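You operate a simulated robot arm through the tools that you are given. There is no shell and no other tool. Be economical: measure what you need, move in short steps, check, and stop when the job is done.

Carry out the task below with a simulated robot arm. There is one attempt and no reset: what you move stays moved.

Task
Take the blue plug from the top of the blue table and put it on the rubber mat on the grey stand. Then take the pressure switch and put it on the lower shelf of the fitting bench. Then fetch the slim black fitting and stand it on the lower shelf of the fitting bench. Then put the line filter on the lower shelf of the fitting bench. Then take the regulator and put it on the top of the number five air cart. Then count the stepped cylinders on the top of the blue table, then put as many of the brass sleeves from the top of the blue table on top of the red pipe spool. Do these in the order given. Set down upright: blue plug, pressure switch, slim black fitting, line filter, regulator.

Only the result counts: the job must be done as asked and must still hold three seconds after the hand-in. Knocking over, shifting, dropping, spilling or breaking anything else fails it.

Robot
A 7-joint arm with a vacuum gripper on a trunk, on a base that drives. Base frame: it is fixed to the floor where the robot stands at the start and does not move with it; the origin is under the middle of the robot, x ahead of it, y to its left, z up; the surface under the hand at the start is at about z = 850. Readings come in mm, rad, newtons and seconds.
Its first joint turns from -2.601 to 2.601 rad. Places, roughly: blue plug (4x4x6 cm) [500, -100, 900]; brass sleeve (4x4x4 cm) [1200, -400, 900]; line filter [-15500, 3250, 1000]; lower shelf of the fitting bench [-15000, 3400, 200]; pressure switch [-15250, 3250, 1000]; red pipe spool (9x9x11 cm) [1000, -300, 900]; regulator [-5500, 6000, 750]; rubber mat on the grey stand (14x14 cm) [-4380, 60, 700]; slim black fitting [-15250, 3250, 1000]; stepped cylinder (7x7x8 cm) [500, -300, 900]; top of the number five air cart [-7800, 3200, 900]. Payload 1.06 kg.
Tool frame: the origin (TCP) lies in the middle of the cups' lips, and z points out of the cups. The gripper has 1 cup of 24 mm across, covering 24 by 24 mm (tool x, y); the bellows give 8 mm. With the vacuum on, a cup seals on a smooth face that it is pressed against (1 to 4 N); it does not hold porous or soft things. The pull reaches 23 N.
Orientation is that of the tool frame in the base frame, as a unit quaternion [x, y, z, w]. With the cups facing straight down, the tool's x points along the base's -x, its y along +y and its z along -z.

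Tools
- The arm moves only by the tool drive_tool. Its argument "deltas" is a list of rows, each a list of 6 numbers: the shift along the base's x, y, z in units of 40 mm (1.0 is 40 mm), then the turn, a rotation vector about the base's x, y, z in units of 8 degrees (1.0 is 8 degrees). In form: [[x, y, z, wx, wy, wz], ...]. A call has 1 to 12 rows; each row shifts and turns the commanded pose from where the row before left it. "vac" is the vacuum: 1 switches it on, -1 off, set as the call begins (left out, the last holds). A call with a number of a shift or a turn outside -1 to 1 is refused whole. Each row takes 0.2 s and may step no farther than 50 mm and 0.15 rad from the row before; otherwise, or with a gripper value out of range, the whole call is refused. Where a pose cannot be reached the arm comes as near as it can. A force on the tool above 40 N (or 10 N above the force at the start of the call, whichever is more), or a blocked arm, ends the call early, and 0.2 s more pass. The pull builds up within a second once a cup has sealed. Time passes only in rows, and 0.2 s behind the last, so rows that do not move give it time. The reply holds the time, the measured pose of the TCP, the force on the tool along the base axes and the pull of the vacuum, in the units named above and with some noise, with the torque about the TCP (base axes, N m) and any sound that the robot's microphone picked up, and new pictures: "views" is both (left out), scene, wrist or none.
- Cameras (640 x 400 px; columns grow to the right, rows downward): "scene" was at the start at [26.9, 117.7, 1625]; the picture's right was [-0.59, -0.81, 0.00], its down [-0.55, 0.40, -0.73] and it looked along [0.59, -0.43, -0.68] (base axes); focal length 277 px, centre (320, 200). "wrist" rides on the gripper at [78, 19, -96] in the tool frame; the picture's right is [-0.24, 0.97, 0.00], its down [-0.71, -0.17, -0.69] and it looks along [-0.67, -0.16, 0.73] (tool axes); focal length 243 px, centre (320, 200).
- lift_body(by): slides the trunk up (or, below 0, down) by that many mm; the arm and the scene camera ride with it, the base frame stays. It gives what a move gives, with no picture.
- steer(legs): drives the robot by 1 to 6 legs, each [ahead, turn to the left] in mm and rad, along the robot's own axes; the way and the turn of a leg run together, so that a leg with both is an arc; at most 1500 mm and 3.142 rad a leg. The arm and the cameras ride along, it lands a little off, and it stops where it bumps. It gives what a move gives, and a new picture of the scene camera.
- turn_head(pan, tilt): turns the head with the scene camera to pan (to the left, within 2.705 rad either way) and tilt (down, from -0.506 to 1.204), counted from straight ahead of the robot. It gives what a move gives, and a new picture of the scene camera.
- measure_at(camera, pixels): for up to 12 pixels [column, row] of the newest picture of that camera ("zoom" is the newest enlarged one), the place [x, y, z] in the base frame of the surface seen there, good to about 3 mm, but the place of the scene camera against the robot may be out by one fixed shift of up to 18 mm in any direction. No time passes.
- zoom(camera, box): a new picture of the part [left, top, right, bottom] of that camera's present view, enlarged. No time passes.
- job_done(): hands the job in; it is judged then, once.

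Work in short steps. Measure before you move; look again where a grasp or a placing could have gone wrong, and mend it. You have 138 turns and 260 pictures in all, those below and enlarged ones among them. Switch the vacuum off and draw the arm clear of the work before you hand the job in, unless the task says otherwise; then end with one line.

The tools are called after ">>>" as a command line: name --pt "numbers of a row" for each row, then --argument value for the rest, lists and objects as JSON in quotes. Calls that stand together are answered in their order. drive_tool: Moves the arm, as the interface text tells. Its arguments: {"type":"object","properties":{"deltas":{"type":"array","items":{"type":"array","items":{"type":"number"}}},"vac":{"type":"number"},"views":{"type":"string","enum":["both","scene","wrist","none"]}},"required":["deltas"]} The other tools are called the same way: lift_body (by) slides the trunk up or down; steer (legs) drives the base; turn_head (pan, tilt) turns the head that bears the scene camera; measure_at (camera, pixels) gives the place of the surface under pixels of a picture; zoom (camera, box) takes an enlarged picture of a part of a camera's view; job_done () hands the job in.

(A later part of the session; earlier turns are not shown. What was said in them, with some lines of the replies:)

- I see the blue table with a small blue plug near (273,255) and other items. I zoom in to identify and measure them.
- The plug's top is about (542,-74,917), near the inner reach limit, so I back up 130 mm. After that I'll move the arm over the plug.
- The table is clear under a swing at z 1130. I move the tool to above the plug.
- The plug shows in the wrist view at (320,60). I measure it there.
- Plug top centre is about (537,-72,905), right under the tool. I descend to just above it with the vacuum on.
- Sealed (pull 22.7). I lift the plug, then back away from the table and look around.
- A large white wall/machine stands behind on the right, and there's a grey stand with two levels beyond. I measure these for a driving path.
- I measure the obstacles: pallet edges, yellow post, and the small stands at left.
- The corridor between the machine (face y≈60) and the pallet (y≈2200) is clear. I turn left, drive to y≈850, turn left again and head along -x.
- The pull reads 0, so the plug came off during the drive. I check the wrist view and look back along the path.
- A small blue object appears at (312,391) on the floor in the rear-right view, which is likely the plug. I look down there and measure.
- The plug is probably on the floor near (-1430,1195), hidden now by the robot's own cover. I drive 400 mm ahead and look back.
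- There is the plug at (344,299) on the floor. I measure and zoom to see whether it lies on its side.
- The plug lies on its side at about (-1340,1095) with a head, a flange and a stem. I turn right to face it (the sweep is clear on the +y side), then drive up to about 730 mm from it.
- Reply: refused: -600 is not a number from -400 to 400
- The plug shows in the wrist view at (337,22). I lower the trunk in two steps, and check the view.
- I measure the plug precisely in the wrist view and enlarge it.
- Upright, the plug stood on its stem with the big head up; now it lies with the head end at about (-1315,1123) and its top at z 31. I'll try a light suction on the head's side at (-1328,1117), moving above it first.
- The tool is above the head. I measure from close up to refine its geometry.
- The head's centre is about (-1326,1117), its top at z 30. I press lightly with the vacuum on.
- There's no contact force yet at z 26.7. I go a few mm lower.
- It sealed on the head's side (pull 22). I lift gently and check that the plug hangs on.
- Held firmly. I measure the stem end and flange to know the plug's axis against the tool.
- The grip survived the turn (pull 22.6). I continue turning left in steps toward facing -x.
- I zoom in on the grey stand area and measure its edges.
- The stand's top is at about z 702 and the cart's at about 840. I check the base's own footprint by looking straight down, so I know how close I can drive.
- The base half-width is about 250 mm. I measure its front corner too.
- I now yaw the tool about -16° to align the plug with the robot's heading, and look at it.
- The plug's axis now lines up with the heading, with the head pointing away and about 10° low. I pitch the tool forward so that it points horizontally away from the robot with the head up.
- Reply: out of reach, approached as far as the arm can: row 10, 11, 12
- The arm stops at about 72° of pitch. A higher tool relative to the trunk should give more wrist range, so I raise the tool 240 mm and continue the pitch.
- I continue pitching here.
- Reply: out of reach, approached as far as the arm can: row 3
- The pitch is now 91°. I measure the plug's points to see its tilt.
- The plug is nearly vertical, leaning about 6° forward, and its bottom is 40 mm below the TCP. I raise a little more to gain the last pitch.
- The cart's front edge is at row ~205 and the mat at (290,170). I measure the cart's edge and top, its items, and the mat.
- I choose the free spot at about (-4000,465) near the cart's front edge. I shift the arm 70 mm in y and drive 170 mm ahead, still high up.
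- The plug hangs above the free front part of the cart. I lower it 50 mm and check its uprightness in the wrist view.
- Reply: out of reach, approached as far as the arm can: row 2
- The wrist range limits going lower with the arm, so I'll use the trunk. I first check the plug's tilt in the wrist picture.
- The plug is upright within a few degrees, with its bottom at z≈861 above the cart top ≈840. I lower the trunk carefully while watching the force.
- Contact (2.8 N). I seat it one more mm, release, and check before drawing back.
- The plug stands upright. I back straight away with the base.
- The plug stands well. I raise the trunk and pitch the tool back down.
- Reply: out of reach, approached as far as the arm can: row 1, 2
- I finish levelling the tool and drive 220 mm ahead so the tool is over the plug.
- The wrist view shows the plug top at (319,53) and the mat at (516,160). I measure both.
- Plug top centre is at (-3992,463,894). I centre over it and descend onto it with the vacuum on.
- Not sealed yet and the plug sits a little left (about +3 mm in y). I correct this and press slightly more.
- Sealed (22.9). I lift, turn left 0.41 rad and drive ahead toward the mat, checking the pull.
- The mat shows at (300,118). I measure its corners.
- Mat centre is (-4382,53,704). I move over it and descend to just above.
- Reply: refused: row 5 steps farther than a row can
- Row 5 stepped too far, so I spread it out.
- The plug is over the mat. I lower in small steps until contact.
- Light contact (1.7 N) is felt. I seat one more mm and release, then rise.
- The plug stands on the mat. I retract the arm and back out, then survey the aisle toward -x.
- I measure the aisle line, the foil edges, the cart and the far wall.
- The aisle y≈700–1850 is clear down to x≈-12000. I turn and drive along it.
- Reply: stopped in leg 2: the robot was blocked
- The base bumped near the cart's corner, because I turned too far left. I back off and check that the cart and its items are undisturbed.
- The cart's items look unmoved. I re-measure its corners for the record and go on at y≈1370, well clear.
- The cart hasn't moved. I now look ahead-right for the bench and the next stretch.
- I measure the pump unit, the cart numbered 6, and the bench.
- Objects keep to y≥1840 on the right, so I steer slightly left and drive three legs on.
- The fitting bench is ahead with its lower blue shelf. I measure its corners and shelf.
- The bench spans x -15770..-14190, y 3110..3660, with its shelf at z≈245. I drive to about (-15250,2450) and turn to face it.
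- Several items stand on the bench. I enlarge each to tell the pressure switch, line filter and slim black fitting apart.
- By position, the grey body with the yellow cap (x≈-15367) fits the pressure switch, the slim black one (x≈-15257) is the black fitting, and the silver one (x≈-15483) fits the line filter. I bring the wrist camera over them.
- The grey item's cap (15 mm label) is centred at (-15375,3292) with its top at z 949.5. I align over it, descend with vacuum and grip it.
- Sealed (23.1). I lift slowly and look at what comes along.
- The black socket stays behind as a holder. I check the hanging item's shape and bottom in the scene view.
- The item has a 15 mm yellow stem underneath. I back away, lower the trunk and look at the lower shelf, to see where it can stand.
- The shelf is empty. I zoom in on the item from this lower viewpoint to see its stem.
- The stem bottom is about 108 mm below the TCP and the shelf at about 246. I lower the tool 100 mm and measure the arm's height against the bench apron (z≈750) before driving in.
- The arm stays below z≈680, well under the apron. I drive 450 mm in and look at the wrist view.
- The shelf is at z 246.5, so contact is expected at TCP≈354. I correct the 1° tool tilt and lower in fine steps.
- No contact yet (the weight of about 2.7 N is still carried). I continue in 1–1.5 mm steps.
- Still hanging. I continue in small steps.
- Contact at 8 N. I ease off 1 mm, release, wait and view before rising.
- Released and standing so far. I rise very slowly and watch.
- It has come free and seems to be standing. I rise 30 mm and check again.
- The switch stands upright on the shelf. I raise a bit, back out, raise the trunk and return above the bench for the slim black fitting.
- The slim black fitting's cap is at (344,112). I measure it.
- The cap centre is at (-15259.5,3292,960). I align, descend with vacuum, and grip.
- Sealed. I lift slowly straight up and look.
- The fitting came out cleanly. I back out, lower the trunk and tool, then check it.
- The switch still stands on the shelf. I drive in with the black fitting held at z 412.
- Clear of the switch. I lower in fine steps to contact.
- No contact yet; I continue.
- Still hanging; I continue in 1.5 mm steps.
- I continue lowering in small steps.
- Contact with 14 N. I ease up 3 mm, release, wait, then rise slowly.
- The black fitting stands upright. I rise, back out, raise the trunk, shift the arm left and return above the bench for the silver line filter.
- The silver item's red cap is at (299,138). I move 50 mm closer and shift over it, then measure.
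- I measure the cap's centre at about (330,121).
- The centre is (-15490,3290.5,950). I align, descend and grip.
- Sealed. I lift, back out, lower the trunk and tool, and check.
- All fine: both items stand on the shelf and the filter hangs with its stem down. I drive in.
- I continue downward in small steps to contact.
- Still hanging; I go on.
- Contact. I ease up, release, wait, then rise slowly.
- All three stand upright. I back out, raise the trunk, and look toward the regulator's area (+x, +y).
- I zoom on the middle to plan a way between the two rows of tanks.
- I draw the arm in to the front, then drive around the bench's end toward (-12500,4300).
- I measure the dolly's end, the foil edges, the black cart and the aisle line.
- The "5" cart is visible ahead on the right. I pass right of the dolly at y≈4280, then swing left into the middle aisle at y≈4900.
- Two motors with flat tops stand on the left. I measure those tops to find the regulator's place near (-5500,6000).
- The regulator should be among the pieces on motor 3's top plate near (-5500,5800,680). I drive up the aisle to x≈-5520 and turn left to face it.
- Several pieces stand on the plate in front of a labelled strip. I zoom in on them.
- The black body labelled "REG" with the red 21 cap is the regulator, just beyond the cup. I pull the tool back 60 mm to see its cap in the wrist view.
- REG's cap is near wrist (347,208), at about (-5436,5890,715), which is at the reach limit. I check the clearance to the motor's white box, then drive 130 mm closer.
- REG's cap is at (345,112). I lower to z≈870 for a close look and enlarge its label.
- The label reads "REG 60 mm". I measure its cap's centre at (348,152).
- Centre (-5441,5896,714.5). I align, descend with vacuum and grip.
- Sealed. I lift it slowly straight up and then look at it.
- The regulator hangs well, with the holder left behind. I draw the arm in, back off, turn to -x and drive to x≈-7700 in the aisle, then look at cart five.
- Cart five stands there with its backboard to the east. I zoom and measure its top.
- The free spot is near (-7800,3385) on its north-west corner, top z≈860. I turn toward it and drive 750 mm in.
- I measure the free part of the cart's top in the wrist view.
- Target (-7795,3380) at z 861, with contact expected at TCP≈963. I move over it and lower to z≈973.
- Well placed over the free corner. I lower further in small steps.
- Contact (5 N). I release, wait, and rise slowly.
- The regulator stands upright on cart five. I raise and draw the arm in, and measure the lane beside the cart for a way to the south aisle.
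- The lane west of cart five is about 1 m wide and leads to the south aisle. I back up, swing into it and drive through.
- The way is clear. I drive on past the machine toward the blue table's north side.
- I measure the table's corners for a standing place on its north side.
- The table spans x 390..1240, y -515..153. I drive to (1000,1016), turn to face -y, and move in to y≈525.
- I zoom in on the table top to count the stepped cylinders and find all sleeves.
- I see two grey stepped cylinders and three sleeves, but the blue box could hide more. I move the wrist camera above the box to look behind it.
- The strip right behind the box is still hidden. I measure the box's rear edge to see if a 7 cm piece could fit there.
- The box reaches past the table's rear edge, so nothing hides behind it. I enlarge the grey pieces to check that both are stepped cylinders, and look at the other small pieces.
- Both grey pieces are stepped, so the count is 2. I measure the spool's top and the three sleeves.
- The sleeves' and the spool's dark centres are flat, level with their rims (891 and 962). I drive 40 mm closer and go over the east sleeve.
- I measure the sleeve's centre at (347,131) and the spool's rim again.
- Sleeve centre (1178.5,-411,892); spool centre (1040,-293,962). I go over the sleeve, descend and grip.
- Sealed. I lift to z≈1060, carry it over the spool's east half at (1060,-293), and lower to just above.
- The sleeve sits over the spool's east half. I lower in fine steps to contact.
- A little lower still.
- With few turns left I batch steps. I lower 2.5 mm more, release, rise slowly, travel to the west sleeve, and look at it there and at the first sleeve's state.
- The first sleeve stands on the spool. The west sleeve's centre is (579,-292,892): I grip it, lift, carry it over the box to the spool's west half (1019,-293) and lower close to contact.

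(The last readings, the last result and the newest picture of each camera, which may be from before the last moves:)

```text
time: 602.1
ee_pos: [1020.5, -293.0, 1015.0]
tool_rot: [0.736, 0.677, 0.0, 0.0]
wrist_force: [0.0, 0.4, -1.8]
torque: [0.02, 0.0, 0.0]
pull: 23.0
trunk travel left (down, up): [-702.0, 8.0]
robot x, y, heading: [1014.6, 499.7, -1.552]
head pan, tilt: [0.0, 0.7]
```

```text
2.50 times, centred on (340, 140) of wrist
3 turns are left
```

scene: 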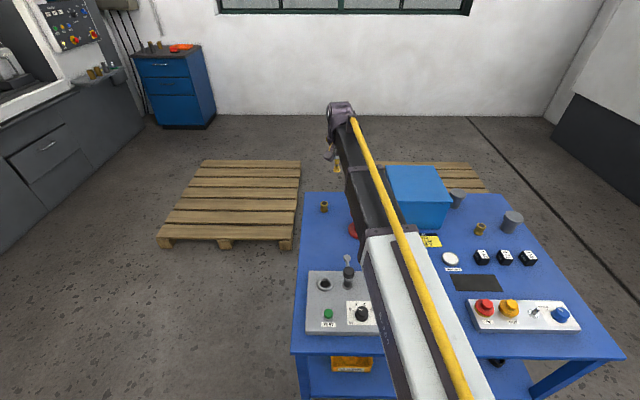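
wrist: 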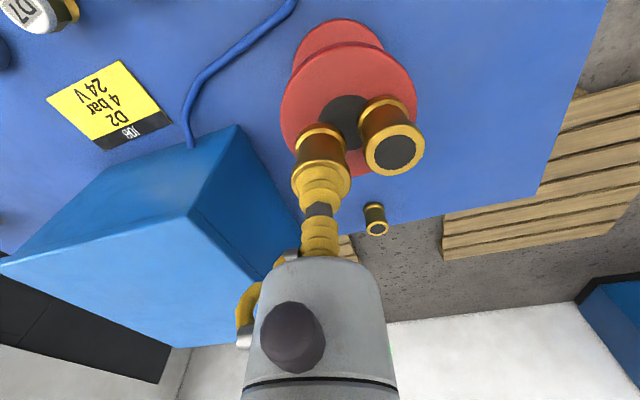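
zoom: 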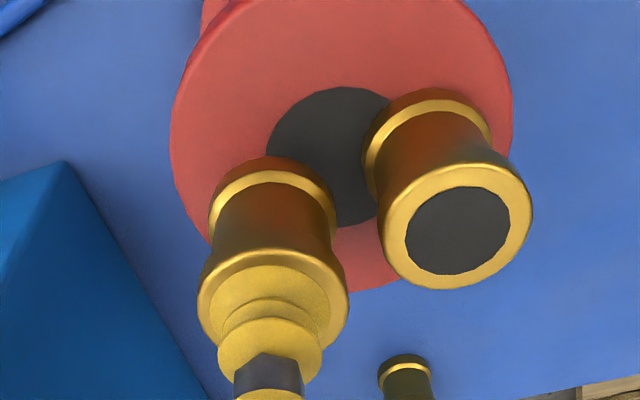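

The second sleeve is well placed beside the first. I lower the last 15 mm, release, rise slowly, draw the arm clear, and check.

>>> drive_tool --pt "0 0 -0.3 0 0 0" --pt "0 0 -0.04 0 0 0" --pt "0 0 -0.02 0 0 0" --pt "0 0 -0.02 0 0 0" --pt "0 0 0 0 0 0" --views "none"

>>> drive_tool --pt "0 0 0 0 0 0" --pt "0 0 0 0 0 0" --pt "0 0 0 0 0 0" --pt "0 0 0 0 0 0" --pt "0 0 0.03 0 0 0" --pt "0 0 0.03 0 0 0" --pt "0 0 0.06 0 0 0" --pt "0 0 0.1 0 0 0" --pt "0 0 0.3 0 0 0" --pt "0 0 1 0 0 0" --pt "0 0 1 0 0 0" --vac -1 --views "wrist"

>>> drive_tool --pt "0 0 0.8 0 0 0" --pt "0 0.9 0.3 0 0 0" --pt "0 0.9 0 0 0 0" --pt "0 0.9 0 0 0 0" --pt "0 0.9 0 0 0 0" --views "both"

>>> zoom --camera "scene" --box '[290, 150, 420, 260]'

```text
time: 603.3
ee_pos: [1020.8, -292.4, 1000.7]
tool_rot: [0.736, 0.677, 0.0, 0.001]
wrist_force: [1.3, -1.6, 4.6]
torque: [-0.04, 0.0, 0.01]
pull: 23.2
trunk travel left (down, up): [-702.0, 8.0]
robot x, y, heading: [1009.5, 502.2, -1.553]
head pan, tilt: [0.0, 0.7]
```

```text
time: 605.7
ee_pos: [1021.3, -293.6, 1102.2]
tool_rot: [0.736, 0.677, 0.0, 0.0]
wrist_force: [-0.6, 1.0, 0.4]
torque: [0.01, 0.0, 0.01]
pull: 0.2
trunk travel left (down, up): [-702.0, 8.0]
robot x, y, heading: [1013.4, 500.3, -1.552]
head pan, tilt: [0.0, 0.7]
```

wrist: 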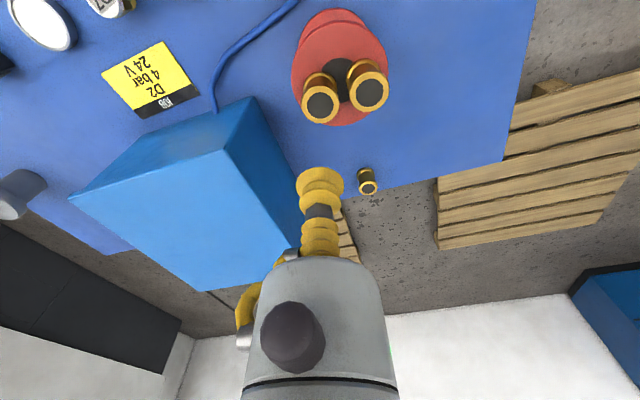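

```text
time: 606.9
ee_pos: [1020.3, -146.7, 1148.7]
tool_rot: [0.736, 0.677, 0.0, 0.0]
wrist_force: [0.1, 0.0, -0.4]
torque: [0.04, 0.02, -0.03]
pull: 0.0
trunk travel left (down, up): [-702.0, 8.0]
robot x, y, heading: [1011.2, 496.7, -1.552]
head pan, tilt: [0.0, 0.7]
```

scene: 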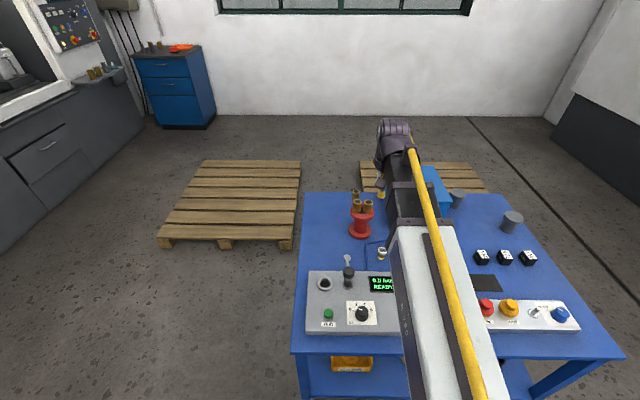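
wrist: 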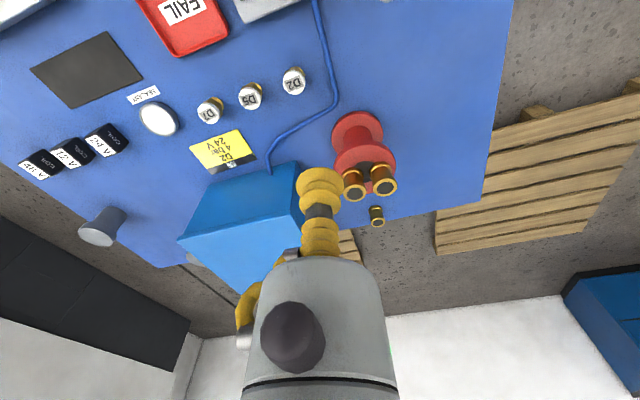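

```text
3.64 times, centred on (355, 205) of scene
2 turns are left
```

zoom: 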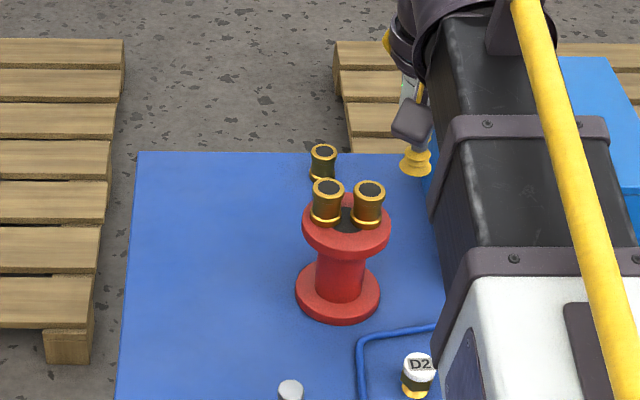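

Both sleeves stand on the red spool, the vacuum is off and the arm is clear. I hand the job in.

>>> job_done

```text
The job is handed in.
```

All six tasks are done in order and handed in. I dropped the blue plug once while driving and picked it up off the floor. I also bumped the white cart while backing out, and measurements afterwards showed it had not moved. I counted two stepped cylinders, so two brass sleeves are on the red spool. The pressure switch and line filter carried no name labels, so I picked them by their given positions; both went on the lower shelf.
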